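You operate a simulated robot arm through the tools that you are given. There is no shell and no other tool. Be economical: measure what you need, move in short steps, check, and stop when the job is done.

The job below is to be done with a simulated two-armed robot. You get a single attempt, and the scene is never put back.

Task
Switch the grey switch on the band winder on. Then open the door marked wax store, put the tag marked do not start on the inner shelf of cabinet marked wax store, then shut the store. Then put the tag marked under repair on the lopsided plain plate with green band. Then switch the switch marked ledge on. Then take the stack of small plain bowls and leave it on the plain paper round with lime tab. Then take the teal plate with dark grey tab and leave it on the top of the long bench with green legs. Then take the circle pack in teal with green band and put it on the large blue paper round with teal tab. Keep to this order.

Only the result counts: the job must be done as asked and must still hold three seconds after the hand-in. Knocking over, shifting, dropping, spilling or breaking anything else fails it.

Robot
Two 7-joint arms with two-finger parallel grippers on one trunk, on a base that drives. Base frame: it is fixed to the floor where the robot stands at the start and does not move with it; the origin is under the middle of the robot, x ahead of it, y to its left, z up. Units: mm, rad, N and s.
The left shoulder is at the start at [42, 101, 1136], the right one opposite. With the tool pointing down near the work surface each hand reaches from about 100 to 300 mm from the robot's upright axis, wherever it stands, measured 20 degrees to its own side. Places, roughly: circle pack in teal with green band [-2750, -4250, 500]; door marked wax store [-4700, -1500, 700]; grey switch on the band winder [500, -200, 800]; inner shelf of cabinet marked wax store [-4900, -1500, 500]; large blue paper round with teal t (22x23x3 cm) [900, -1900, 400]; lopsided plain plate with green ba (13x13x2 cm) [-1400, -2300, 1200]; plain paper round with lime tab [500, -4000, 750]; stack of small plain bowls (6x6x6 cm) [700, -300, 800]; switch marked ledge [-800, 3300, 1100]; tag marked do not start [-5000, -500, 1000]; tag marked under repair [-5000, -500, 1000]; teal plate with dark grey tab (13x13x2 cm) [1000, 500, 800]; top of the long bench with green legs [-1600, -1700, 900]. Payload 2.4 kg a hand.
The tool frame of a hand sits at the grasp point between the pads (the TCP): z along the fingers, y along the line on which they close. The tips reach 24 mm beyond it. Largest opening 68 mm; finger width 17, thickness 10; the body of the gripper, 40 by 70 mm, starts 41 mm behind the TCP.
Orientation is told as [roll, pitch, yaw] about the base's x, y, z axes, in that order, counted from this pose: with the fingers straight down and closing along the base's y, the tool's x points along the base's -x, its y along +y and its z along -z.

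Tools
- The arms move only by the tool drive_tool. It takes "left_moves", "right_moves" or both (then of equal length, played together; a hand with none holds still); each is a list of rows, each an object of numbers (a shift or turn left out is 0, a gripper value left out holds the last): "dx", "dy", "dz": the shift along the tool's x, y, z in mm; "ax", "ay", "az": the turn, a rotation vector about the tool's x, y, z in rad. In form: [{"dx": .., "dy": .., "dz": .., "ax": .., "ay": .., "az": ..}, ...]. A call has 1 to 12 rows; each row is the pose to reach, as a shift and turn from the pose commanded when the call began, along the tool's axes at that moment. "left_jaw" and "right_jaw" are, for a hand that has rows, the gripper command, from -1 (fully open) to 1 (shut), values between in proportion, set as the call begins (left out, the last holds). Each row takes 0.2 s and may step no farther than 50 mm and 0.15 rad from the row before; otherwise, or with a gripper value out of range, the whole call is refused. A pose out of reach is approached as far as the arm can. The call stops where the force on the tool passes 40 N (or 10 N more than at its start, if that is more) or the arm is blocked; 0.2 s more then pass. The fingers move at their own pace (about 72 mm/s each) and stop on an object; they squeeze with about 22 N. The grip force told is the motor's: it shows also when the fingers shut on nothing. Time passes only in rows, and 0.2 s behind the last, so rows that repeat a pose let the fingers close. The reply holds the time, the measured pose of the TCP, the force on the tool along the base axes, the opening and the grip force, in the units named above and with some noise, with the torque about the TCP (base axes, N m) and any sound that the robot's microphone picked up.
- Cameras (640 x 400 px; columns grow to the right, rows downward): "scene" is now at [128.9, -22.4, 1306.6]; the picture's right is [-0.25, -0.97, -0.00], its down [-0.45, 0.12, -0.88] and it looks along [0.86, -0.22, -0.47] (base axes); focal length 214 px, centre (320, 200). "left" rides on the left gripper at [84, -11, -75] in its tool frame; the picture's right is [0.13, 0.99, 0.00], its down [-0.60, 0.08, -0.79] and it looks along [-0.79, 0.10, 0.61] (tool axes); focal length 251 px, centre (320, 200). "right" rides on the right gripper at [84, 11, -75] in its tool frame; the picture's right is [-0.13, 0.99, 0.00], its down [-0.60, -0.08, -0.79] and it looks along [-0.79, -0.10, 0.61] (tool axes); focal length 251 px, centre (320, 200). There is no depth. A picture from a camera that has moved, and an enlarged one, comes with that camera's place and axes in the base frame and with its lens.
- snapshot(camera): a new picture of that camera. The clock stands still meanwhile.
- move_column(by): slides the trunk up (or, below 0, down) by that many mm; the arms and the scene camera ride with it, the base frame stays. It gives what a move gives, with no picture.
- roll_base(legs): drives the robot by 1 to 6 legs, each [ahead, left, turn to the left] in mm, mm and rad, along the robot's own axes; the way and the turn of a leg run together, so that a leg with both is an arc; at most 1500 mm and 3.142 rad a leg. The arms and the cameras ride along, it lands a little off, and it stops where it bumps. It gives what a move gives.
- head_to(pan, tilt): turns the head with the scene camera to pan (to the left, within 1.501 rad either way) and tilt (down, from -0.506 to 1.204), counted from straight ahead of the robot. It gives what a move gives.
- zoom(camera, box): a new picture of the part [left, top, right, bottom] of that camera's present view, enlarged. The clock stands still meanwhile.
- finish_job(): hands the job in; it is judged then, once.

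Go step by step. Nothing tells you exact positions but the pictures and the camera data: compare them with the known pose of the tool, close in by small moves and look again before you grip or let go. The budget is 207 turns and 202 pictures, counting those below and the enlarged ones. Unless the task says otherwise, let go and move clear before handing in.

The tools are called after "Request:" as a command line: name --argument value ..., lists and objects as JSON in quotes. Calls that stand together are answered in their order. drive_tool: Moves the arms, as the interface text tells. Its arguments: {"type":"object","properties":{"left_moves":{"type":"array","items":{"type":"object","properties":{"dx":{"type":"number"},"dy":{"type":"number"},"dz":{"type":"number"},"ax":{"type":"number"},"ay":{"type":"number"},"az":{"type":"number"}}}},"left_jaw":{"type":"number"},"right_moves":{"type":"array","items":{"type":"object","properties":{"dx":{"type":"number"},"dy":{"type":"number"},"dz":{"type":"number"},"ax":{"type":"number"},"ay":{"type":"number"},"az":{"type":"number"}}}},"right_jaw":{"type":"number"}},"required":[]} The other tools are called the same way: move_column (by) slides the trunk up or down; roll_base (legs) drives the base; head_to (pan, tilt) turns the head that bears the scene camera; snapshot (camera) takes a picture; zoom (camera, box) takes an enlarged picture of a part of a camera's view; finish_job () hands the job in.

At the start:

```text
clock: 0.0
left_ee_pos: [224.6, -25.3, 1164.1]
left_tool_rot: [0.002, 0.0, -0.001]
left_wrist_force: [0.5, 0.4, -0.2]
left_ft_torque: [-0.02, 0.01, 0.01]
left_gripper_width: 67.9
left_gripper_force: 0.0
right_ee_pos: [243.7, -215.2, 1203.6]
right_tool_rot: [0.0, 0.002, -0.002]
right_wrist_force: [-0.8, -0.6, 0.6]
right_ft_torque: [0.01, 0.0, -0.01]
right_gripper_width: 68.1
right_gripper_force: 0.1
trunk travel left (down, up): [-350.0, 500.0]
robot x, y, heading: [-0.9, -3.3, 0.001]
head pan, tilt: [-0.251, 0.489]
```

scene: 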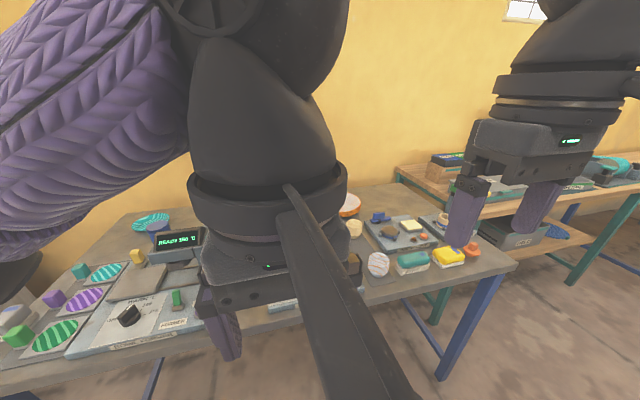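
right: 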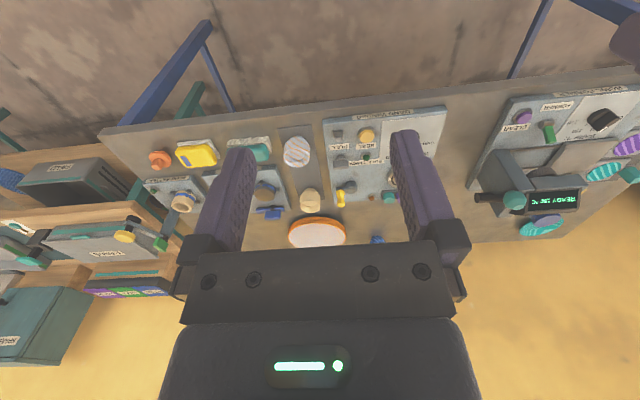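
left: 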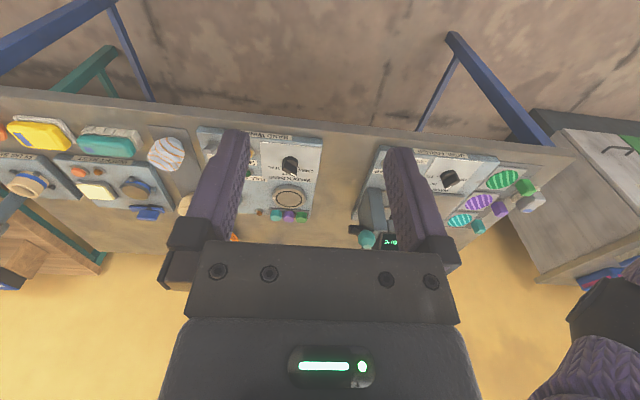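

I see a bench ahead with several panels; the band winder panel sits between the arms. I'll zoom in to read the labels.

Request:
zoom --camera "left" --box '[150, 80, 390, 250]'

Request:
zoom --camera "right" --box '[230, 80, 470, 250]'

```text
2.35 times, centred on (270, 165) of left
camera zoom: at [141.1, -35.8, 1238.0], right [-0.13, 0.99, 0.0], down [0.6, 0.08, 0.79], along [0.79, 0.1, -0.61], focal length 592 px, centre (438, 282)
```

zoom: 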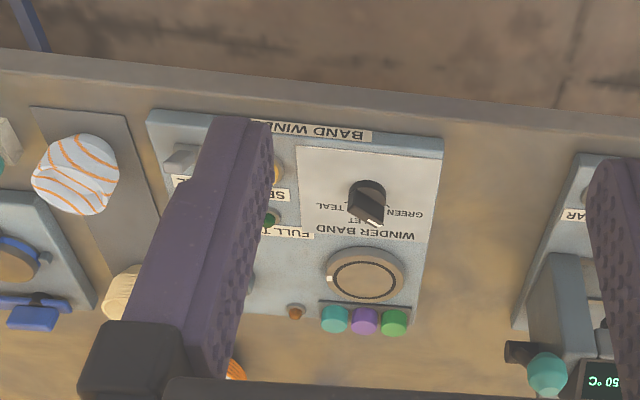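

```text
2.35 times, centred on (350, 165) of right
camera zoom: at [160.8, -205.8, 1279.3], right [0.13, 0.99, 0.0], down [0.6, -0.08, 0.79], along [0.79, -0.1, -0.61], focal length 592 px, centre (249, 282)
```

zoom: 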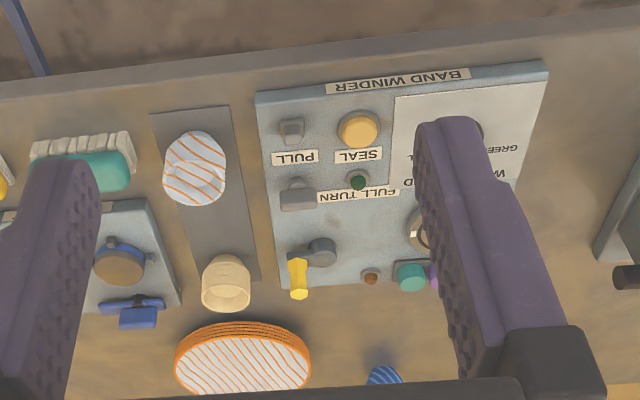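

The panel has several grey controls near [541,-210] and [623,-211]. I'll move the left arm aside and look with the scene camera.

Request:
drive_tool --left_moves '[{"dy": 50}, {"dy": 100}, {"dy": 150}, {"dy": 200}, {"dy": 220}]'

Request:
head_to --pan -0.2 --tilt 0.6

Request:
snapshot --camera "scene"

```text
clock: 1.2
left_ee_pos: [224.8, 196.2, 1163.5]
left_tool_rot: [0.0, 0.0, -0.001]
left_wrist_force: [0.6, -0.5, -0.1]
left_ft_torque: [0.01, -0.03, 0.02]
left_gripper_width: 67.9
left_gripper_force: 0.1
right_ee_pos: [243.3, -216.0, 1203.9]
right_tool_rot: [-0.001, 0.0, 0.0]
right_wrist_force: [-0.2, -0.5, 0.0]
right_ft_torque: [-0.02, 0.01, -0.01]
right_gripper_width: 68.2
right_gripper_force: 0.1
trunk travel left (down, up): [-350.0, 500.0]
robot x, y, heading: [3.6, -2.6, 0.004]
head pan, tilt: [-0.251, 0.489]
```

```text
clock: 1.9
left_ee_pos: [224.6, 195.7, 1163.6]
left_tool_rot: [0.0, 0.0, -0.001]
left_wrist_force: [0.8, 0.0, -0.2]
left_ft_torque: [0.0, 0.02, -0.01]
left_gripper_width: 68.0
left_gripper_force: 0.0
right_ee_pos: [244.5, -215.9, 1204.0]
right_tool_rot: [-0.001, 0.0, -0.001]
right_wrist_force: [-0.2, -0.6, 1.1]
right_ft_torque: [0.03, -0.03, -0.02]
right_gripper_width: 67.6
right_gripper_force: 0.2
trunk travel left (down, up): [-350.0, 500.0]
robot x, y, heading: [-1.3, 2.4, 0.001]
head pan, tilt: [-0.201, 0.6]
```

```text
196 pictures are left
camera scene: at [127.1, -17.1, 1296.6], right [-0.2, -0.98, 0.0], down [-0.55, 0.11, -0.83], along [0.81, -0.16, -0.56], focal length 214 px, centre (320, 200)
```

scene: 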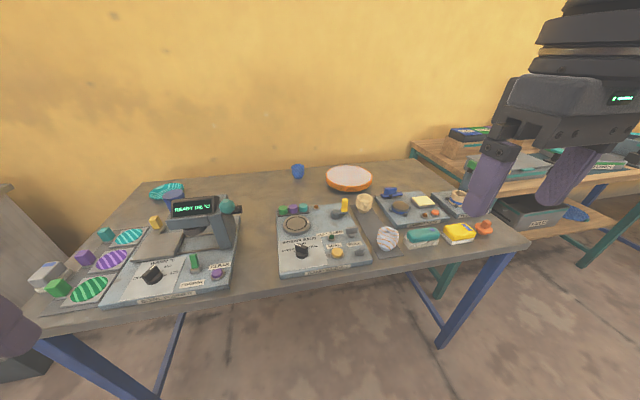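

Request:
zoom --camera "scene" --box '[265, 180, 395, 285]'

Request:
zoom --camera "scene" --box '[370, 160, 500, 260]'

Request:
zoom --camera "scene" --box '[30, 170, 260, 310]'

```text
3.81 times, centred on (330, 232) of scene
camera zoom: at [127.1, -17.1, 1296.6], right [-0.2, -0.98, 0.0], down [-0.55, 0.11, -0.83], along [0.81, -0.16, -0.56], focal length 817 px, centre (282, 76)
```

zoom: 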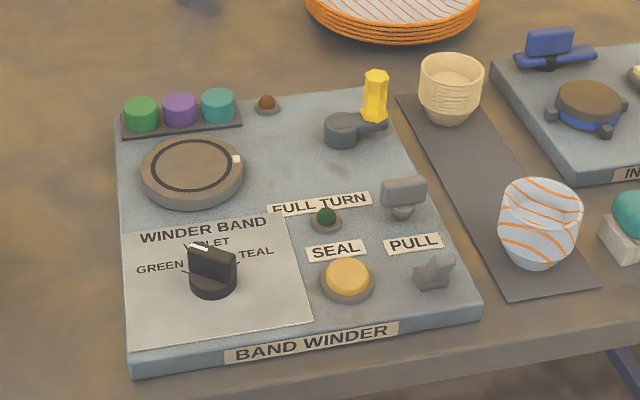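

```text
4.00 times, centred on (435, 210) of scene
camera zoom: at [127.1, -17.1, 1296.6], right [-0.2, -0.98, 0.0], down [-0.55, 0.11, -0.83], along [0.81, -0.16, -0.56], focal length 858 px, centre (-140, 160)
```

zoom: 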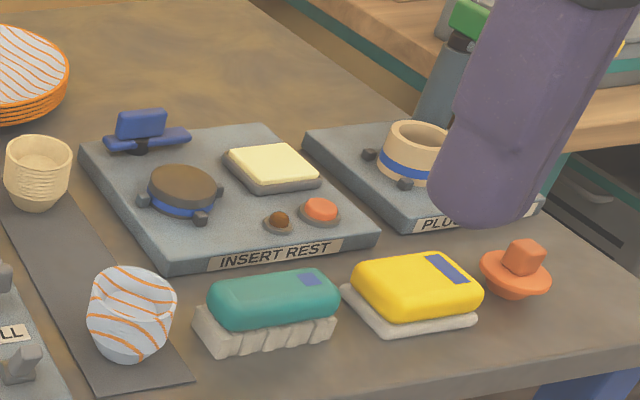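

```text
2.78 times, centred on (145, 240) of scene
camera zoom: at [127.1, -17.1, 1296.6], right [-0.2, -0.98, 0.0], down [-0.55, 0.11, -0.83], along [0.81, -0.16, -0.56], focal length 597 px, centre (807, 89)
```

zoom: 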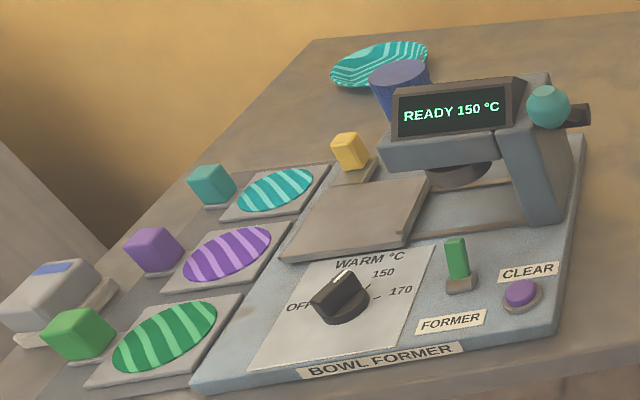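

The small toggle lever at the front right of the winder panel is likely the grey switch. I'll drive closer and view it with the right hand camera.

Request:
roll_base --legs '[[220, -100, 0]]'

Request:
head_to --pan -0.3 --tilt 0.95

Request:
snapshot --camera "scene"

Request:
snapshot --camera "right"

```text
clock: 3.7
left_ee_pos: [447.7, 96.1, 1162.9]
left_tool_rot: [0.0, -0.001, -0.003]
left_wrist_force: [0.4, -0.1, 0.6]
left_ft_torque: [-0.03, 0.04, 0.0]
left_gripper_width: 67.8
left_gripper_force: 0.1
right_ee_pos: [465.6, -317.3, 1203.2]
right_tool_rot: [0.001, 0.001, -0.001]
right_wrist_force: [-0.3, 0.1, 0.0]
right_ft_torque: [0.02, -0.01, 0.0]
right_gripper_width: 68.3
right_gripper_force: 0.0
trunk travel left (down, up): [-350.0, 500.0]
robot x, y, heading: [219.5, -100.8, -0.001]
head pan, tilt: [-0.201, 0.6]
```

```text
clock: 4.5
left_ee_pos: [446.0, 95.9, 1163.7]
left_tool_rot: [0.0, 0.0, -0.001]
left_wrist_force: [0.2, 0.5, -0.7]
left_ft_torque: [0.01, 0.01, 0.02]
left_gripper_width: 68.0
left_gripper_force: 0.1
right_ee_pos: [465.6, -315.8, 1203.6]
right_tool_rot: [0.0, 0.001, -0.001]
right_wrist_force: [0.4, 0.3, 0.5]
right_ft_torque: [-0.02, 0.02, -0.02]
right_gripper_width: 68.1
right_gripper_force: 0.0
trunk travel left (down, up): [-350.0, 500.0]
robot x, y, heading: [221.5, -101.4, -0.004]
head pan, tilt: [-0.3, 0.949]
```

```text
192 pictures are left
camera scene: at [331.8, -120.7, 1268.2], right [-0.3, -0.95, 0.0], down [-0.78, 0.24, -0.58], along [0.56, -0.17, -0.81], focal length 214 px, centre (320, 200)
```

scene: 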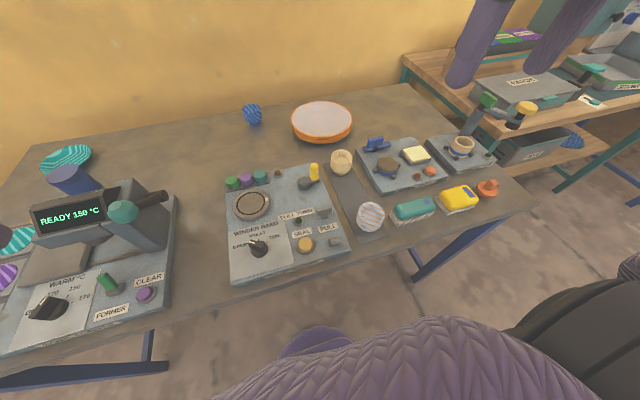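

```text
191 pictures are left
camera right: at [382.3, -305.4, 1279.3], right [0.13, 0.99, 0.0], down [0.6, -0.08, 0.79], along [0.79, -0.1, -0.61], focal length 251 px, centre (320, 200)
```

right: 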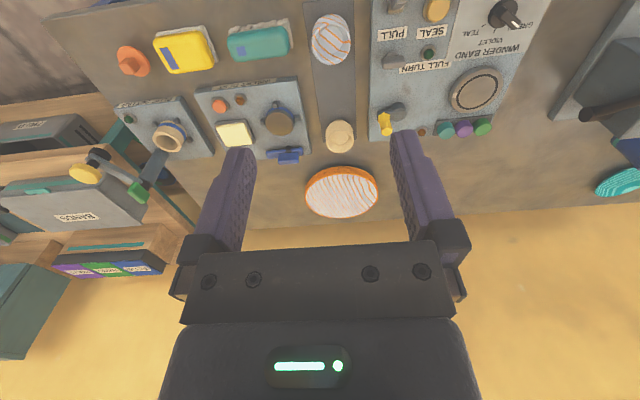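

Request:
zoom --camera "scene" --box '[270, 180, 370, 260]'

Request:
zoom --camera "right" --box '[340, 0, 470, 80]'

```text
5.00 times, centred on (320, 220) of scene
camera zoom: at [331.8, -120.7, 1268.2], right [-0.3, -0.95, 0.0], down [-0.78, 0.24, -0.58], along [0.56, -0.17, -0.81], focal length 1072 px, centre (320, 100)
```

zoom: 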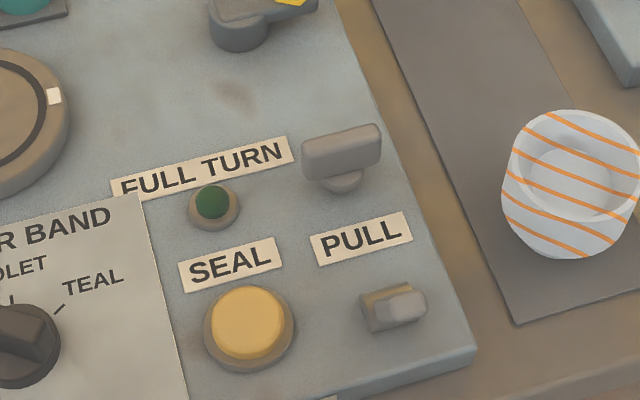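

```text
4.92 times, centred on (405, 40) of right
camera zoom: at [382.3, -305.4, 1279.3], right [0.13, 0.99, 0.0], down [0.6, -0.08, 0.79], along [0.79, -0.1, -0.61], focal length 1238 px, centre (-98, 988)
```

zoom: 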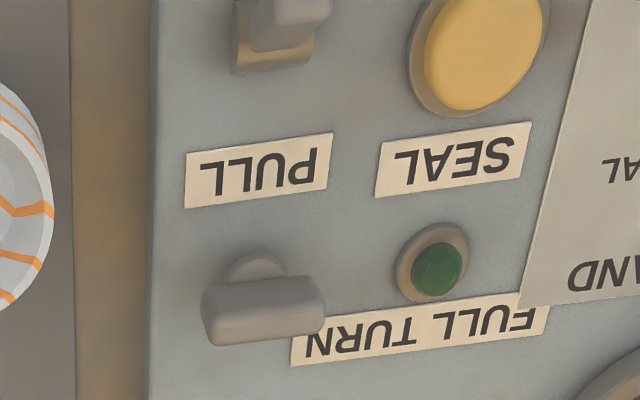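

The front toggle's tip triangulates to about [507,-210,851]. I'll drive a bit closer and bring the right hand above it to look.

Request:
roll_base --legs '[[40, 0, 0]]'

Request:
drive_tool --right_moves '[{"dy": 20, "dz": 45}, {"dy": 40, "dz": 90}, {"dy": 60, "dz": 135}, {"dy": 80, "dz": 180}, {"dy": 100, "dz": 220}, {"dx": 25, "dy": 106, "dz": 250}, {"dx": 25, "dy": 106, "dz": 265}]'

Request:
snapshot --camera "right"

```text
clock: 5.4
left_ee_pos: [486.5, 96.3, 1163.0]
left_tool_rot: [-0.001, 0.003, -0.002]
left_wrist_force: [-0.5, -0.5, 0.0]
left_ft_torque: [-0.02, -0.03, 0.01]
left_gripper_width: 67.9
left_gripper_force: 0.0
right_ee_pos: [507.4, -316.6, 1204.4]
right_tool_rot: [0.0, 0.002, -0.001]
right_wrist_force: [0.4, -0.1, 0.2]
right_ft_torque: [-0.01, 0.03, -0.01]
right_gripper_width: 68.1
right_gripper_force: 0.1
trunk travel left (down, up): [-350.0, 500.0]
robot x, y, heading: [259.1, -99.6, -0.003]
head pan, tilt: [-0.3, 0.949]
```

```text
clock: 7.0
left_ee_pos: [485.0, 95.5, 1163.6]
left_tool_rot: [-0.001, 0.0, -0.001]
left_wrist_force: [-0.2, 0.0, 0.3]
left_ft_torque: [-0.02, 0.0, -0.01]
left_gripper_width: 68.1
left_gripper_force: 0.0
right_ee_pos: [485.9, -208.0, 938.3]
right_tool_rot: [0.0, 0.003, -0.002]
right_wrist_force: [-0.3, 0.4, 0.1]
right_ft_torque: [0.0, -0.01, 0.02]
right_gripper_width: 68.1
right_gripper_force: 0.0
right hand out of reach, approached as far as the arm can: row 6, 7
trunk travel left (down, up): [-350.0, 500.0]
robot x, y, heading: [262.4, -98.6, -0.0]
head pan, tilt: [-0.3, 0.949]
```

```text
188 pictures are left
camera right: at [402.5, -198.0, 1013.4], right [0.13, 0.99, 0.0], down [0.6, -0.08, 0.79], along [0.79, -0.1, -0.61], focal length 251 px, centre (320, 200)
```

right: 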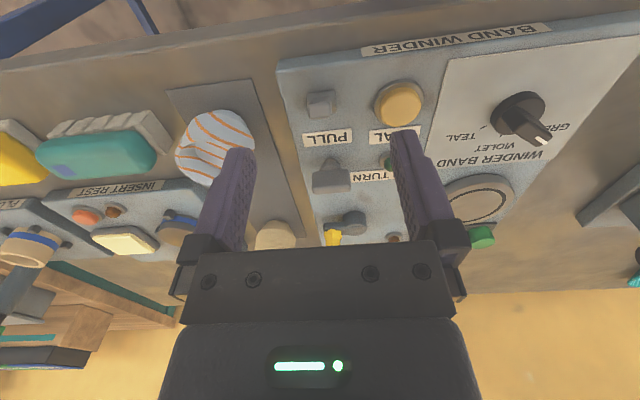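

Request:
zoom --camera "right" --box '[280, 60, 440, 200]'

Request:
move_column --by -50

Request:
zoom --camera "right" --box '[240, 20, 440, 200]'

Request:
zoom --camera "scene" --box '[180, 150, 440, 320]'

```text
2.86 times, centred on (360, 130) of right
camera zoom: at [402.5, -198.0, 1013.4], right [0.13, 0.99, 0.0], down [0.6, -0.08, 0.79], along [0.79, -0.1, -0.61], focal length 718 px, centre (206, 400)
```

zoom: 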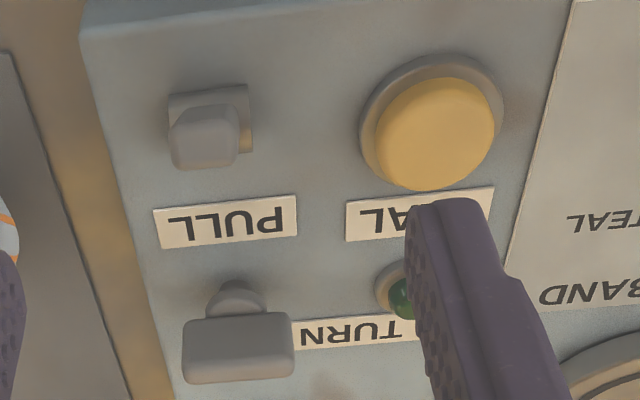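

```text
clock: 7.9
left_ee_pos: [486.1, 96.5, 1113.2]
left_tool_rot: [0.001, 0.0, -0.001]
left_wrist_force: [-1.0, 0.0, 0.0]
left_ft_torque: [-0.03, -0.01, 0.01]
left_gripper_width: 68.0
left_gripper_force: 0.1
right_ee_pos: [487.8, -207.6, 883.2]
right_tool_rot: [-0.001, 0.025, -0.002]
right_wrist_force: [-0.1, 0.8, 1.0]
right_ft_torque: [0.0, -0.02, 0.01]
right_gripper_width: 68.2
right_gripper_force: 0.1
trunk travel left (down, up): [-300.0, 550.0]
robot x, y, heading: [262.1, -97.1, -0.002]
head pan, tilt: [-0.3, 0.949]
```

```text
2.22 times, centred on (340, 110) of right
camera zoom: at [406.2, -197.6, 960.7], right [0.13, 0.99, 0.0], down [0.62, -0.08, 0.78], along [0.77, -0.1, -0.63], focal length 559 px, centre (276, 400)
```

zoom: 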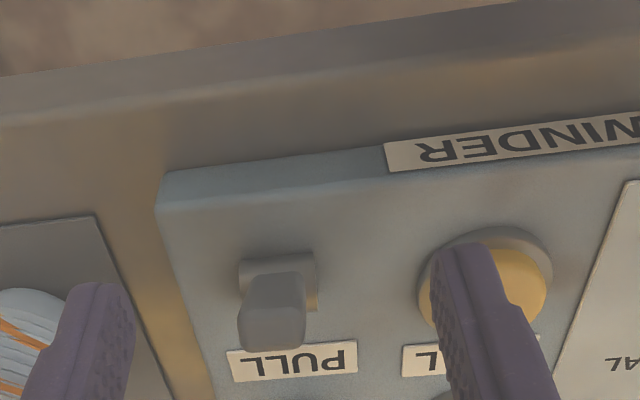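

```text
2.35 times, centred on (310, 235) of scene
camera zoom: at [381.1, -120.7, 1217.6], right [-0.3, -0.95, 0.0], down [-0.78, 0.24, -0.58], along [0.56, -0.17, -0.81], focal length 505 px, centre (344, 118)
```

zoom: 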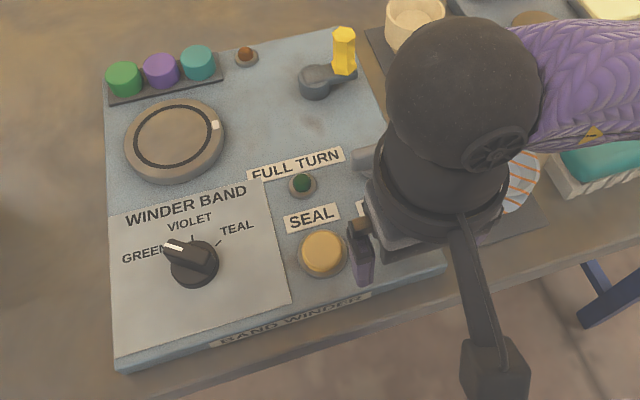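

The lever leans slightly towards the robot, so I'll close the fingers, get behind it (near side) and push it away.

Request:
drive_tool --right_moves '[{"dx": 6, "dz": -5}, {"dx": 12, "dy": -4, "dz": -5}, {"dx": 12, "dy": -4, "dz": -5}]' --right_jaw 1

Request:
move_column --by -20

Request:
snapshot --camera "right"

```text
clock: 8.7
left_ee_pos: [486.9, 93.9, 1112.8]
left_tool_rot: [0.002, 0.0, -0.003]
left_wrist_force: [-0.4, 0.2, 1.4]
left_ft_torque: [0.02, -0.01, -0.02]
left_gripper_width: 68.0
left_gripper_force: 0.1
right_ee_pos: [488.6, -211.4, 886.8]
right_tool_rot: [-0.001, 0.027, -0.001]
right_wrist_force: [-0.5, -15.2, 14.7]
right_ft_torque: [-0.51, -0.05, -0.14]
right_gripper_width: 15.7
right_gripper_force: 34.5
right hand out of reach, approached as far as the arm can: row 1, 2, 3
trunk travel left (down, up): [-300.0, 550.0]
robot x, y, heading: [258.1, -95.8, -0.005]
head pan, tilt: [-0.3, 0.949]
```

```text
clock: 9.1
left_ee_pos: [485.2, 94.5, 1107.4]
left_tool_rot: [0.0, -0.001, -0.004]
left_wrist_force: [0.2, 0.7, -0.3]
left_ft_torque: [0.02, 0.01, -0.03]
left_gripper_width: 68.0
left_gripper_force: 0.1
right_ee_pos: [488.0, -211.0, 880.7]
right_tool_rot: [-0.004, 0.024, -0.002]
right_wrist_force: [-9.6, -6.6, 12.8]
right_ft_torque: [-0.29, 0.13, 0.05]
right_gripper_width: 16.0
right_gripper_force: 35.1
trunk travel left (down, up): [-294.0, 556.0]
robot x, y, heading: [263.4, -103.4, -0.006]
head pan, tilt: [-0.3, 0.949]
stopped: the force on the tool passed its limit at 80 N (the readings are from after the stop); the commanded pose is now the measured one
```

```text
184 pictures are left
camera right: at [406.6, -199.9, 958.1], right [0.13, 0.99, -0.01], down [0.62, -0.08, 0.78], along [0.77, -0.11, -0.63], focal length 251 px, centre (320, 200)
```

right: 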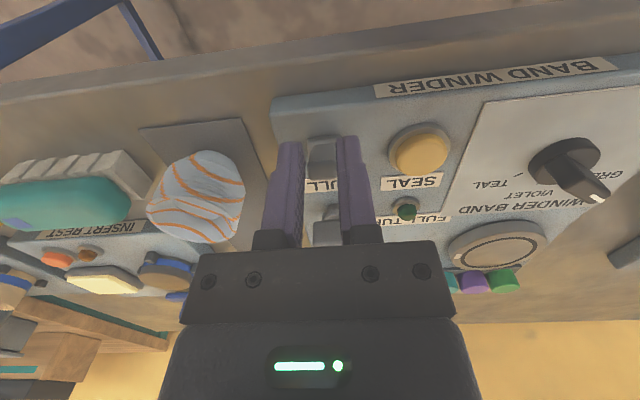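

The fingers seem to have closed on something (16 mm opening). I'll zoom to see.

Request:
zoom --camera "right" --box '[240, 100, 400, 260]'

```text
2.50 times, centred on (320, 180) of right
camera zoom: at [406.6, -199.9, 958.1], right [0.13, 0.99, -0.01], down [0.62, -0.08, 0.78], along [0.77, -0.11, -0.63], focal length 629 px, centre (320, 250)
```

zoom: 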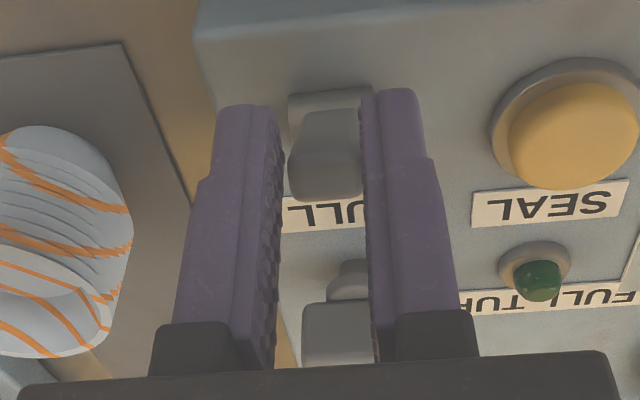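

The toggle lever is between the fingers. I'll carry it away from the robot with a slight arc.

Request:
drive_tool --right_moves '[{"dx": -8, "dz": -3}, {"dx": -16, "dz": -6}, {"dx": -24, "dz": -8}, {"dx": -32, "dz": -8}]'

Request:
snapshot --camera "right"

```text
clock: 10.1
left_ee_pos: [484.8, 93.5, 1107.2]
left_tool_rot: [0.001, 0.001, -0.002]
left_wrist_force: [-0.9, -0.1, 0.5]
left_ft_torque: [0.01, -0.01, 0.0]
left_gripper_width: 68.1
left_gripper_force: 0.0
right_ee_pos: [521.2, -209.5, 888.9]
right_tool_rot: [-0.001, 0.023, -0.002]
right_wrist_force: [-20.1, -13.9, 1.7]
right_ft_torque: [-0.24, 1.25, 0.23]
right_gripper_width: 15.6
right_gripper_force: 34.5
trunk travel left (down, up): [-294.0, 556.0]
robot x, y, heading: [259.9, -103.8, 0.001]
head pan, tilt: [-0.3, 0.949]
```

```text
182 pictures are left
camera right: at [438.6, -199.9, 965.6], right [0.13, 0.99, 0.0], down [0.62, -0.08, 0.78], along [0.77, -0.1, -0.63], focal length 251 px, centre (320, 200)
```

right: 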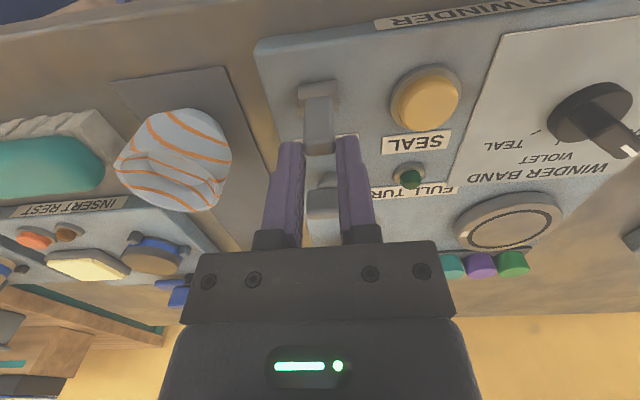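

Request:
drive_tool --right_moves '[{"dx": -36, "dz": -6}, {"dx": -36, "dz": -6}]'

Request:
drive_tool --right_moves '[{"dz": 0}, {"dz": 0}, {"dz": -40}, {"dz": -80}]' --right_jaw -1

Request:
zoom --camera "right" --box '[240, 0, 560, 200]'

```text
clock: 10.7
left_ee_pos: [487.1, 96.2, 1107.1]
left_tool_rot: [0.0, 0.003, -0.002]
left_wrist_force: [-0.1, -0.7, -0.4]
left_ft_torque: [0.0, 0.0, 0.0]
left_gripper_width: 67.9
left_gripper_force: 0.1
right_ee_pos: [559.0, -208.9, 893.8]
right_tool_rot: [0.001, 0.022, -0.002]
right_wrist_force: [0.4, -0.5, 0.0]
right_ft_torque: [0.0, -0.01, 0.02]
right_gripper_width: 0.0
right_gripper_force: 23.9
trunk travel left (down, up): [-294.0, 556.0]
robot x, y, heading: [265.0, -99.8, -0.002]
head pan, tilt: [-0.3, 0.949]
heard: click
```

```text
clock: 11.7
left_ee_pos: [486.8, 96.3, 1107.1]
left_tool_rot: [0.001, 0.002, -0.003]
left_wrist_force: [0.2, 0.2, 0.4]
left_ft_torque: [0.0, -0.03, 0.06]
left_gripper_width: 68.2
left_gripper_force: 0.0
right_ee_pos: [559.2, -208.4, 973.3]
right_tool_rot: [-0.003, 0.025, -0.001]
right_wrist_force: [-0.6, -0.3, 0.0]
right_ft_torque: [0.02, -0.03, 0.0]
right_gripper_width: 68.3
right_gripper_force: 0.0
trunk travel left (down, up): [-294.0, 556.0]
robot x, y, heading: [260.6, -97.9, 0.004]
head pan, tilt: [-0.3, 0.949]
```

```text
2.00 times, centred on (400, 100) of right
camera zoom: at [477.7, -197.7, 1051.3], right [0.13, 0.99, -0.01], down [0.62, -0.08, 0.78], along [0.77, -0.11, -0.63], focal length 503 px, centre (160, 400)
```

zoom: 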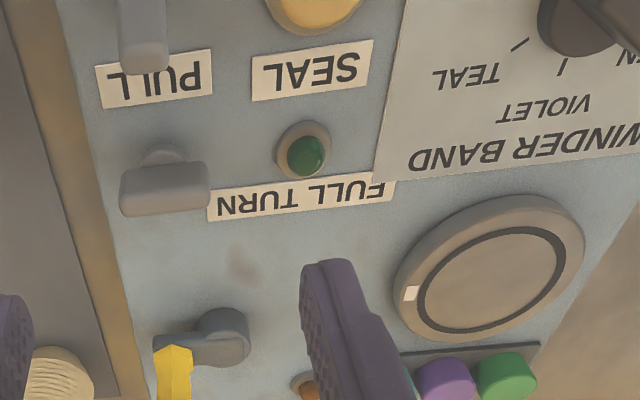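

A click was heard and the lever now leans away. I'll check lamps from the scene camera.

Request:
zoom --camera "scene" --box '[180, 130, 440, 320]'

Request:
drive_tool --right_moves '[{"dz": -50}, {"dz": -100}, {"dz": -150}, {"dz": -200}]'

Request:
zoom --camera "scene" --box '[180, 130, 440, 320]'

```text
2.11 times, centred on (310, 225) of scene
camera zoom: at [382.4, -120.9, 1211.4], right [-0.3, -0.95, 0.0], down [-0.78, 0.24, -0.58], along [0.56, -0.17, -0.81], focal length 452 px, centre (341, 147)
```

zoom: 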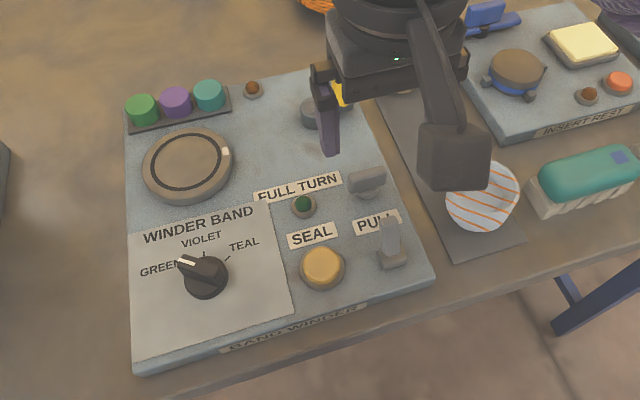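

```text
clock: 12.7
left_ee_pos: [486.3, 97.0, 1106.6]
left_tool_rot: [-0.001, 0.002, -0.002]
left_wrist_force: [0.7, -0.6, -0.7]
left_ft_torque: [0.01, -0.02, -0.02]
left_gripper_width: 68.1
left_gripper_force: 0.1
right_ee_pos: [562.1, -208.9, 1175.4]
right_tool_rot: [0.0, 0.027, -0.003]
right_wrist_force: [-0.2, 0.3, 0.6]
right_ft_torque: [-0.02, 0.04, -0.02]
right_gripper_width: 68.2
right_gripper_force: 0.1
trunk travel left (down, up): [-294.0, 556.0]
robot x, y, heading: [263.1, -101.1, -0.004]
head pan, tilt: [-0.3, 0.949]
```

```text
2.11 times, centred on (310, 225) of scene
camera zoom: at [382.2, -120.7, 1211.4], right [-0.3, -0.95, 0.0], down [-0.78, 0.24, -0.58], along [0.56, -0.17, -0.81], focal length 452 px, centre (341, 147)
```

zoom: 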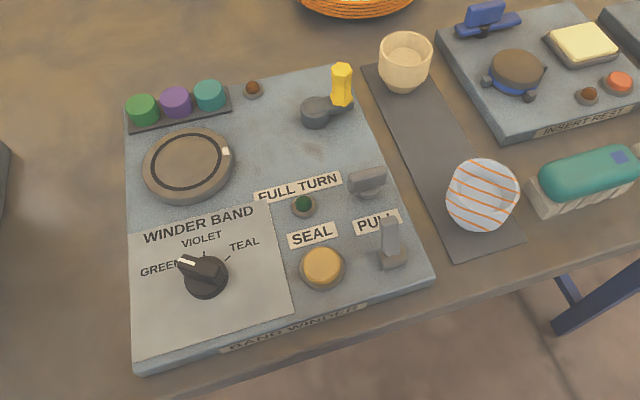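

The lever now stands in the other position, so the winder switch is done. I'll back off, turn round and look towards the wax store.

Request:
roll_base --legs '[[-400, 0, 0], [0, 0, 3.14]]'

Request:
head_to --pan 0 --tilt 0.25

Request:
snapshot --camera "scene"

```text
clock: 22.4
left_ee_pos: [-367.2, -286.4, 1106.9]
left_tool_rot: [0.001, 0.002, 3.102]
left_wrist_force: [-0.1, 0.3, -0.4]
left_ft_torque: [-0.01, -0.01, 0.0]
left_gripper_width: 68.2
left_gripper_force: 0.1
right_ee_pos: [-433.7, 20.9, 1175.0]
right_tool_rot: [-0.003, 0.025, 3.101]
right_wrist_force: [1.0, -0.7, 0.8]
right_ft_torque: [0.0, 0.0, 0.0]
right_gripper_width: 67.9
right_gripper_force: 0.1
trunk travel left (down, up): [-294.0, 556.0]
robot x, y, heading: [-133.7, -101.2, 3.105]
head pan, tilt: [-0.3, 0.949]
```

```text
clock: 23.5
left_ee_pos: [-367.5, -286.9, 1105.3]
left_tool_rot: [-0.001, 0.002, 3.101]
left_wrist_force: [-0.2, -1.3, 0.2]
left_ft_torque: [0.02, 0.01, 0.03]
left_gripper_width: 68.0
left_gripper_force: 0.0
right_ee_pos: [-433.4, 20.8, 1174.3]
right_tool_rot: [-0.003, 0.025, 3.101]
right_wrist_force: [-0.4, 0.8, 0.0]
right_ft_torque: [0.02, -0.02, -0.05]
right_gripper_width: 68.1
right_gripper_force: 0.1
trunk travel left (down, up): [-294.0, 556.0]
robot x, y, heading: [-136.1, -99.7, 3.1]
head pan, tilt: [0.0, 0.25]
```

```text
178 pictures are left
camera scene: at [-277.6, -93.9, 1271.9], right [0.04, 1.0, 0.0], down [0.25, -0.01, -0.97], along [-0.97, 0.04, -0.25], focal length 214 px, centre (320, 200)
```

scene: 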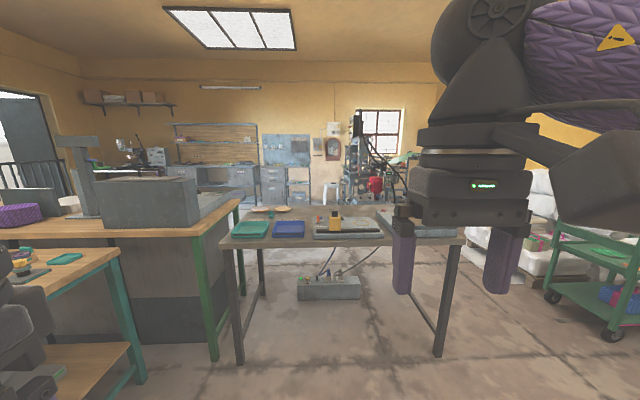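

Request:
zoom --camera "scene" --box '[60, 60, 300, 220]'

Request:
zoom --camera "scene" --box '[240, 80, 440, 230]'

```text
2.50 times, centred on (180, 140) of scene
camera zoom: at [-277.6, -93.9, 1271.9], right [0.04, 1.0, 0.0], down [0.25, -0.01, -0.97], along [-0.97, 0.04, -0.25], focal length 536 px, centre (670, 350)
```

zoom: 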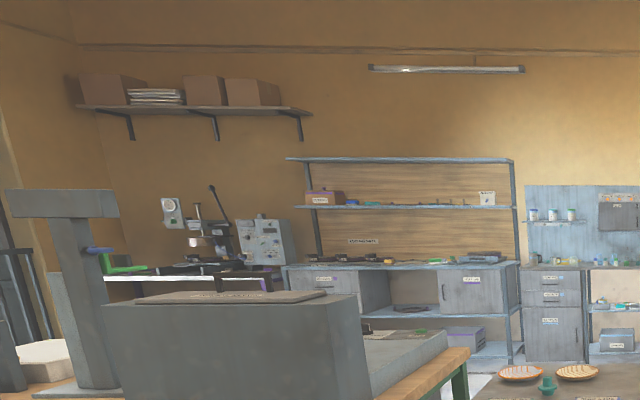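

```text
2.67 times, centred on (340, 155) of scene
camera zoom: at [-277.6, -93.9, 1271.9], right [0.04, 1.0, 0.0], down [0.25, -0.01, -0.97], along [-0.97, 0.04, -0.25], focal length 572 px, centre (267, 320)
```

zoom: 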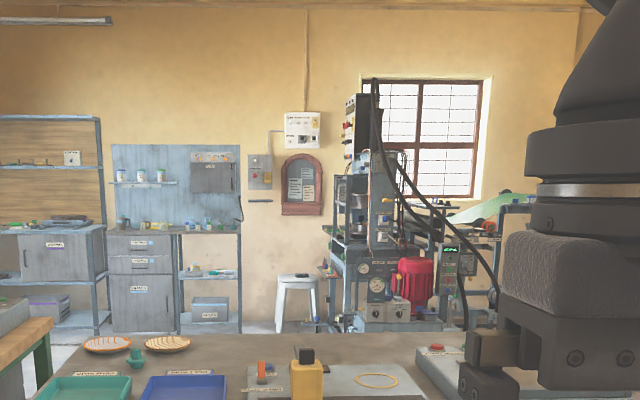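

The wax store is on the far wall bench; a table blocks the direct way. I'll check the route on the right side.

Request:
head_to --pan -1.0 --tilt 0.4

Request:
snapshot --camera "scene"

Request:
head_to --pan 0.9 --tilt 0.4

Request:
snapshot --camera "scene"

```text
clock: 24.8
left_ee_pos: [-368.2, -287.6, 1106.5]
left_tool_rot: [0.0, 0.002, 3.101]
left_wrist_force: [-0.2, -0.2, 0.0]
left_ft_torque: [0.01, 0.02, -0.01]
left_gripper_width: 68.3
left_gripper_force: 0.0
right_ee_pos: [-432.9, 20.0, 1173.9]
right_tool_rot: [-0.003, 0.025, 3.101]
right_wrist_force: [1.0, -0.7, 0.2]
right_ft_torque: [-0.01, -0.02, -0.02]
right_gripper_width: 68.1
right_gripper_force: 0.0
trunk travel left (down, up): [-294.0, 556.0]
robot x, y, heading: [-132.7, -96.5, 3.103]
head pan, tilt: [-1.0, 0.4]
```

```text
175 pictures are left
camera scene: at [-231.1, -17.8, 1258.0], right [0.86, 0.51, 0.0], down [0.2, -0.34, -0.92], along [-0.47, 0.79, -0.39], focal length 214 px, centre (320, 200)
```

scene: 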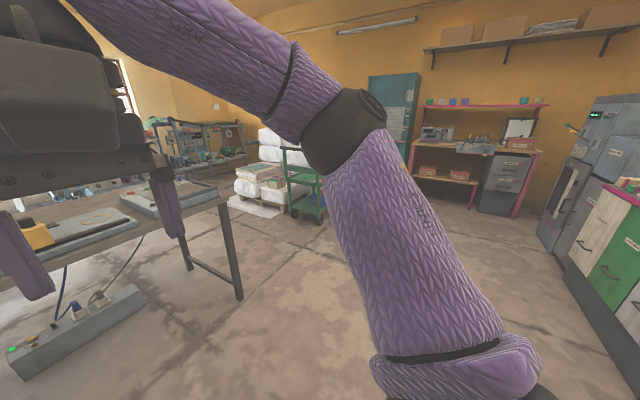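

```text
clock: 26.6
left_ee_pos: [-368.6, -286.7, 1107.2]
left_tool_rot: [-0.001, 0.002, 3.101]
left_wrist_force: [0.7, 0.3, 0.4]
left_ft_torque: [0.04, 0.0, -0.01]
left_gripper_width: 67.9
left_gripper_force: 0.1
right_ee_pos: [-432.7, 21.0, 1173.8]
right_tool_rot: [-0.002, 0.025, 3.101]
right_wrist_force: [-0.2, -0.7, -0.3]
right_ft_torque: [0.01, 0.01, 0.01]
right_gripper_width: 68.0
right_gripper_force: 0.1
trunk travel left (down, up): [-294.0, 556.0]
robot x, y, heading: [-136.1, -101.9, 3.102]
head pan, tilt: [0.901, 0.4]
```

```text
174 pictures are left
camera scene: at [-244.7, -167.9, 1258.0], right [-0.76, 0.65, 0.0], down [0.25, 0.29, -0.92], along [-0.6, -0.7, -0.39], focal length 214 px, centre (320, 200)
```

scene: 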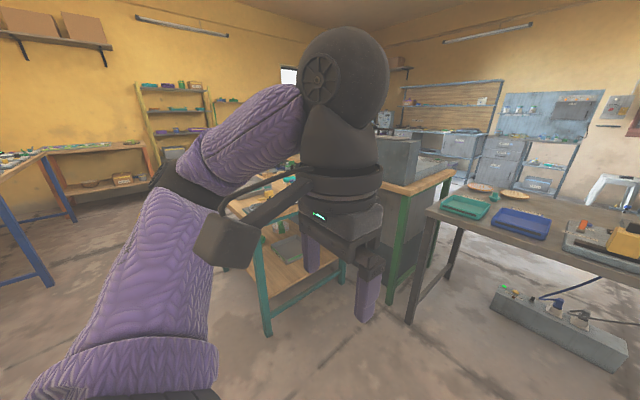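

The corridor between table and cart at y≈1270 is clear. I'll go that way.

Request:
roll_base --legs '[[0, -1350, 0.04], [1500, 0, 0], [900, 0, 0]]'

Request:
head_to --pan 0.4 --tilt 0.4

Request:
snapshot --camera "scene"

```text
clock: 44.6
left_ee_pos: [-2731.3, 1025.0, 1106.3]
left_tool_rot: [0.001, 0.003, -3.135]
left_wrist_force: [-0.1, 0.3, -0.5]
left_ft_torque: [0.01, -0.02, 0.03]
left_gripper_width: 68.1
left_gripper_force: 0.1
right_ee_pos: [-2810.4, 1329.5, 1174.3]
right_tool_rot: [-0.001, 0.024, -3.135]
right_wrist_force: [0.0, 0.1, -0.1]
right_ft_torque: [0.0, -0.01, 0.02]
right_gripper_width: 68.0
right_gripper_force: 0.0
trunk travel left (down, up): [-294.0, 556.0]
robot x, y, heading: [-2508.6, 1222.1, -3.136]
head pan, tilt: [0.901, 0.4]
```

```text
clock: 45.6
left_ee_pos: [-2730.3, 1025.0, 1107.0]
left_tool_rot: [0.0, 0.002, -3.136]
left_wrist_force: [-0.3, 0.1, -0.1]
left_ft_torque: [0.01, -0.02, 0.01]
left_gripper_width: 67.7
left_gripper_force: 0.0
right_ee_pos: [-2810.1, 1329.2, 1174.0]
right_tool_rot: [-0.003, 0.026, -3.136]
right_wrist_force: [-0.3, -0.5, 0.6]
right_ft_torque: [-0.02, 0.0, 0.01]
right_gripper_width: 67.9
right_gripper_force: 0.0
trunk travel left (down, up): [-294.0, 556.0]
robot x, y, heading: [-2507.9, 1220.1, -3.138]
head pan, tilt: [0.4, 0.4]
```

```text
173 pictures are left
camera scene: at [-2641.2, 1185.7, 1258.0], right [-0.4, 0.92, 0.0], down [0.36, 0.15, -0.92], along [-0.85, -0.36, -0.39], focal length 214 px, centre (320, 200)
```

scene: 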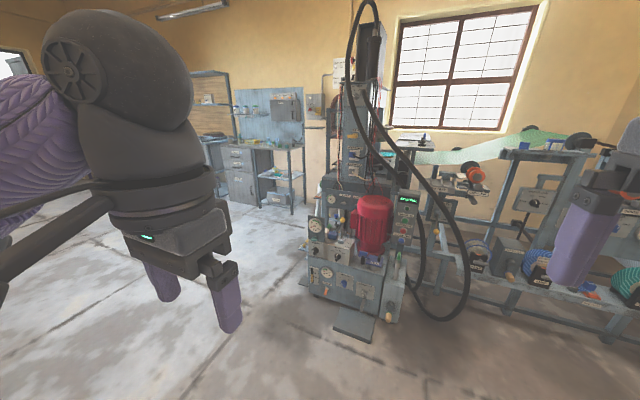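

Request:
roll_base --legs '[[100, 1500, 0], [600, 150, 0]]'

Request:
head_to --pan 0 --tilt 0.35

Request:
snapshot --camera "scene"

Request:
head_to --pan 0.6 --tilt 0.35

Request:
snapshot --camera "scene"

```text
refused: leg 1 is longer than a leg can be; nothing moved
```

```text
clock: 46.4
left_ee_pos: [-2730.8, 1025.7, 1106.3]
left_tool_rot: [0.0, 0.002, -3.137]
left_wrist_force: [-0.5, -0.4, 0.5]
left_ft_torque: [0.04, 0.01, 0.02]
left_gripper_width: 67.9
left_gripper_force: 0.0
right_ee_pos: [-2809.8, 1328.4, 1173.5]
right_tool_rot: [-0.002, 0.026, -3.134]
right_wrist_force: [0.1, -0.4, -0.2]
right_ft_torque: [-0.03, -0.02, -0.02]
right_gripper_width: 68.0
right_gripper_force: 0.0
trunk travel left (down, up): [-294.0, 556.0]
robot x, y, heading: [-2510.4, 1220.2, -3.143]
head pan, tilt: [0.0, 0.351]
```

```text
172 pictures are left
camera scene: at [-2649.2, 1221.7, 1262.5], right [-0.01, 1.0, 0.0], down [0.34, 0.0, -0.94], along [-0.94, -0.01, -0.34], focal length 214 px, centre (320, 200)
```

scene: 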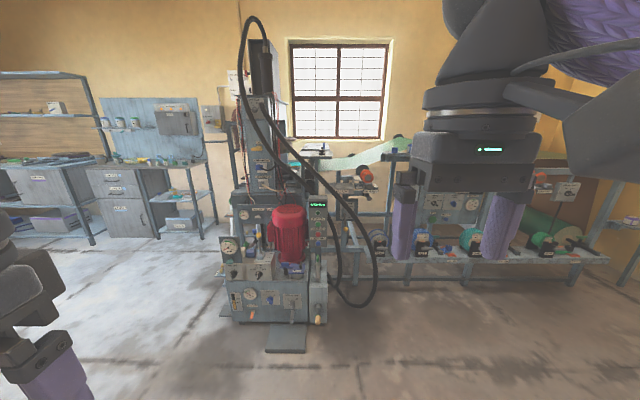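

```text
clock: 47.4
left_ee_pos: [-2730.6, 1025.0, 1106.0]
left_tool_rot: [0.001, 0.001, -3.137]
left_wrist_force: [1.0, 0.3, -0.3]
left_ft_torque: [0.04, -0.01, 0.01]
left_gripper_width: 68.2
left_gripper_force: 0.0
right_ee_pos: [-2809.4, 1328.7, 1174.1]
right_tool_rot: [-0.001, 0.025, -3.135]
right_wrist_force: [0.9, -1.0, -1.3]
right_ft_torque: [0.02, 0.01, -0.01]
right_gripper_width: 68.0
right_gripper_force: 0.0
trunk travel left (down, up): [-294.0, 556.0]
robot x, y, heading: [-2505.2, 1222.8, -3.135]
head pan, tilt: [0.6, 0.351]
```

```text
171 pictures are left
camera scene: at [-2632.7, 1169.3, 1262.5], right [-0.57, 0.82, 0.0], down [0.28, 0.2, -0.94], along [-0.77, -0.53, -0.34], focal length 214 px, centre (320, 200)
```

scene: 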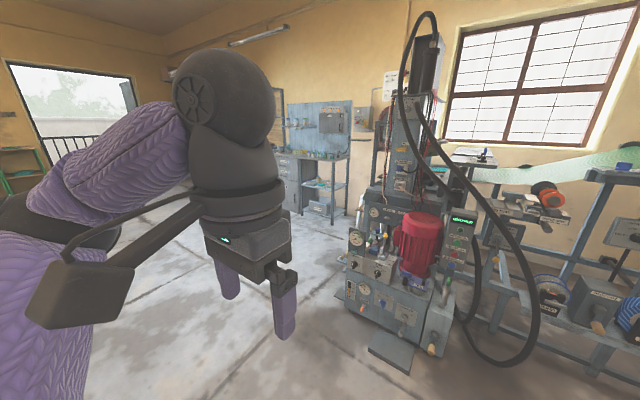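

Request:
roll_base --legs '[[0, 1490, 0], [900, 150, 0]]'

Request:
head_to --pan 0 --tilt 0.3

Request:
snapshot --camera "scene"

```text
clock: 59.2
left_ee_pos: [-3605.1, -648.3, 1105.0]
left_tool_rot: [-0.001, 0.002, -3.111]
left_wrist_force: [-0.9, -0.2, 0.3]
left_ft_torque: [0.04, 0.03, 0.05]
left_gripper_width: 68.2
left_gripper_force: 0.1
right_ee_pos: [-3692.3, -345.6, 1175.2]
right_tool_rot: [-0.002, 0.025, -3.111]
right_wrist_force: [-0.7, -0.3, -0.1]
right_ft_torque: [0.0, 0.02, -0.01]
right_gripper_width: 68.2
right_gripper_force: 0.0
trunk travel left (down, up): [-294.0, 556.0]
robot x, y, heading: [-3384.3, -442.9, -3.108]
head pan, tilt: [0.6, 0.351]
```

```text
clock: 60.2
left_ee_pos: [-3605.0, -647.8, 1107.4]
left_tool_rot: [0.0, 0.001, -3.109]
left_wrist_force: [-0.8, 0.4, -0.3]
left_ft_torque: [-0.03, -0.01, 0.0]
left_gripper_width: 68.1
left_gripper_force: 0.1
right_ee_pos: [-3692.5, -346.9, 1174.8]
right_tool_rot: [-0.001, 0.026, -3.112]
right_wrist_force: [-0.5, 1.3, -0.4]
right_ft_torque: [0.02, -0.02, 0.01]
right_gripper_width: 68.0
right_gripper_force: 0.1
trunk travel left (down, up): [-294.0, 556.0]
robot x, y, heading: [-3385.7, -443.9, -3.106]
head pan, tilt: [0.0, 0.3]
```

```text
170 pictures are left
camera scene: at [-3528.0, -448.7, 1267.2], right [-0.03, 1.0, 0.0], down [0.3, 0.01, -0.96], along [-0.95, -0.03, -0.3], focal length 214 px, centre (320, 200)
```

scene: 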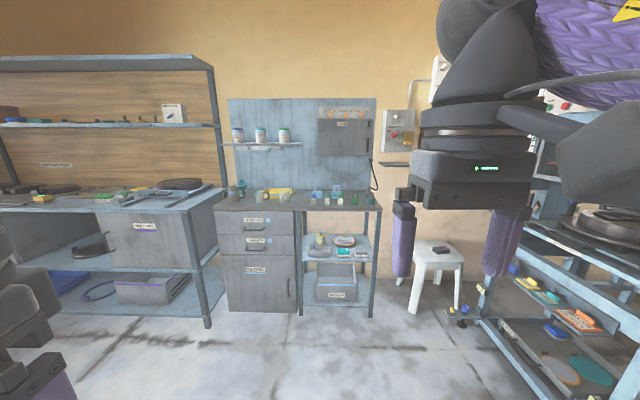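

Request:
zoom --camera "scene" --box '[215, 90, 385, 210]'

Request:
zoom --camera "scene" --box '[0, 90, 220, 310]'

Request:
zoom --camera "scene" --box '[210, 190, 385, 310]'

```text
3.33 times, centred on (300, 150) of scene
camera zoom: at [-3528.0, -448.7, 1267.2], right [-0.03, 1.0, 0.0], down [0.3, 0.01, -0.96], along [-0.95, -0.03, -0.3], focal length 715 px, centre (387, 367)
```

zoom: 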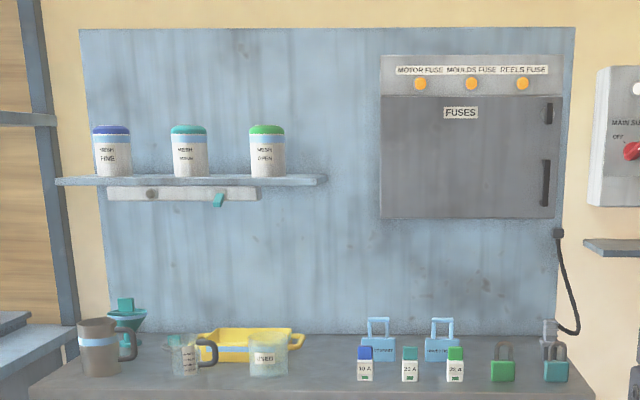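

```text
1.82 times, centred on (110, 200) of scene
camera zoom: at [-3528.0, -448.7, 1267.2], right [-0.03, 1.0, 0.0], down [0.3, 0.01, -0.96], along [-0.95, -0.03, -0.3], focal length 390 px, centre (702, 200)
```

zoom: 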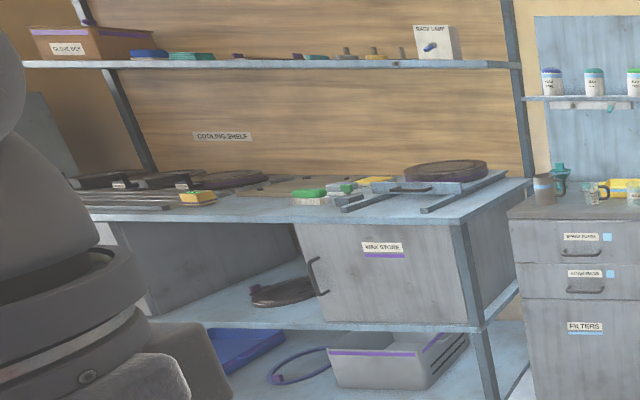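

```text
3.33 times, centred on (298, 250) of scene
camera zoom: at [-3528.0, -448.7, 1267.2], right [-0.03, 1.0, 0.0], down [0.3, 0.01, -0.96], along [-0.95, -0.03, -0.3], focal length 715 px, centre (395, 33)
```

zoom: 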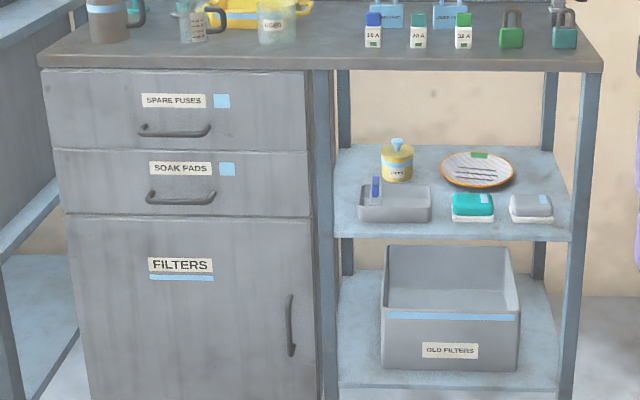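

The tags are the two light blue lock-shaped pieces at the back of the pegboard bench; the wax store door is under the shelf bench, handle at its left edge. I'll go to the wax store first.

Request:
roll_base --legs '[[300, 1300, -0.03]]'

Request:
head_to --pan 0 --tilt 0.6

Request:
snapshot --camera "scene"

```text
clock: 66.9
left_ee_pos: [-3893.9, -1932.0, 1106.7]
left_tool_rot: [0.0, 0.002, 3.138]
left_wrist_force: [-0.3, 0.5, 0.5]
left_ft_torque: [0.03, -0.02, 0.04]
left_gripper_width: 68.0
left_gripper_force: 0.0
right_ee_pos: [-3969.7, -1627.5, 1173.5]
right_tool_rot: [0.0, 0.024, 3.137]
right_wrist_force: [-0.1, 0.0, -0.4]
right_ft_torque: [-0.01, 0.01, 0.02]
right_gripper_width: 68.2
right_gripper_force: 0.1
trunk travel left (down, up): [-294.0, 556.0]
robot x, y, heading: [-3667.6, -1733.7, 3.143]
head pan, tilt: [0.0, 0.3]
```

```text
clock: 67.7
left_ee_pos: [-3893.4, -1932.3, 1107.3]
left_tool_rot: [0.0, 0.001, 3.138]
left_wrist_force: [-0.7, -0.1, 0.1]
left_ft_torque: [-0.01, 0.0, 0.0]
left_gripper_width: 68.0
left_gripper_force: 0.1
right_ee_pos: [-3970.1, -1627.4, 1173.9]
right_tool_rot: [-0.002, 0.024, 3.138]
right_wrist_force: [0.7, -0.3, 0.5]
right_ft_torque: [0.03, -0.03, 0.01]
right_gripper_width: 68.0
right_gripper_force: 0.1
trunk travel left (down, up): [-294.0, 556.0]
robot x, y, heading: [-3662.3, -1735.8, 3.14]
head pan, tilt: [0.0, 0.6]
```

```text
166 pictures are left
camera scene: at [-3805.3, -1736.2, 1239.8], right [0.0, 1.0, 0.0], down [0.56, 0.0, -0.83], along [-0.83, 0.0, -0.56], focal length 214 px, centre (320, 200)
```

scene: 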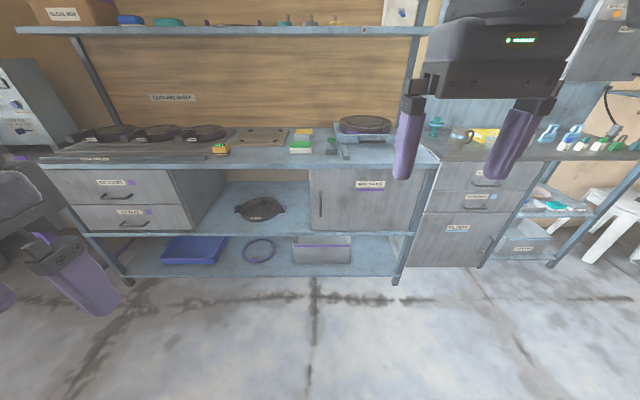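

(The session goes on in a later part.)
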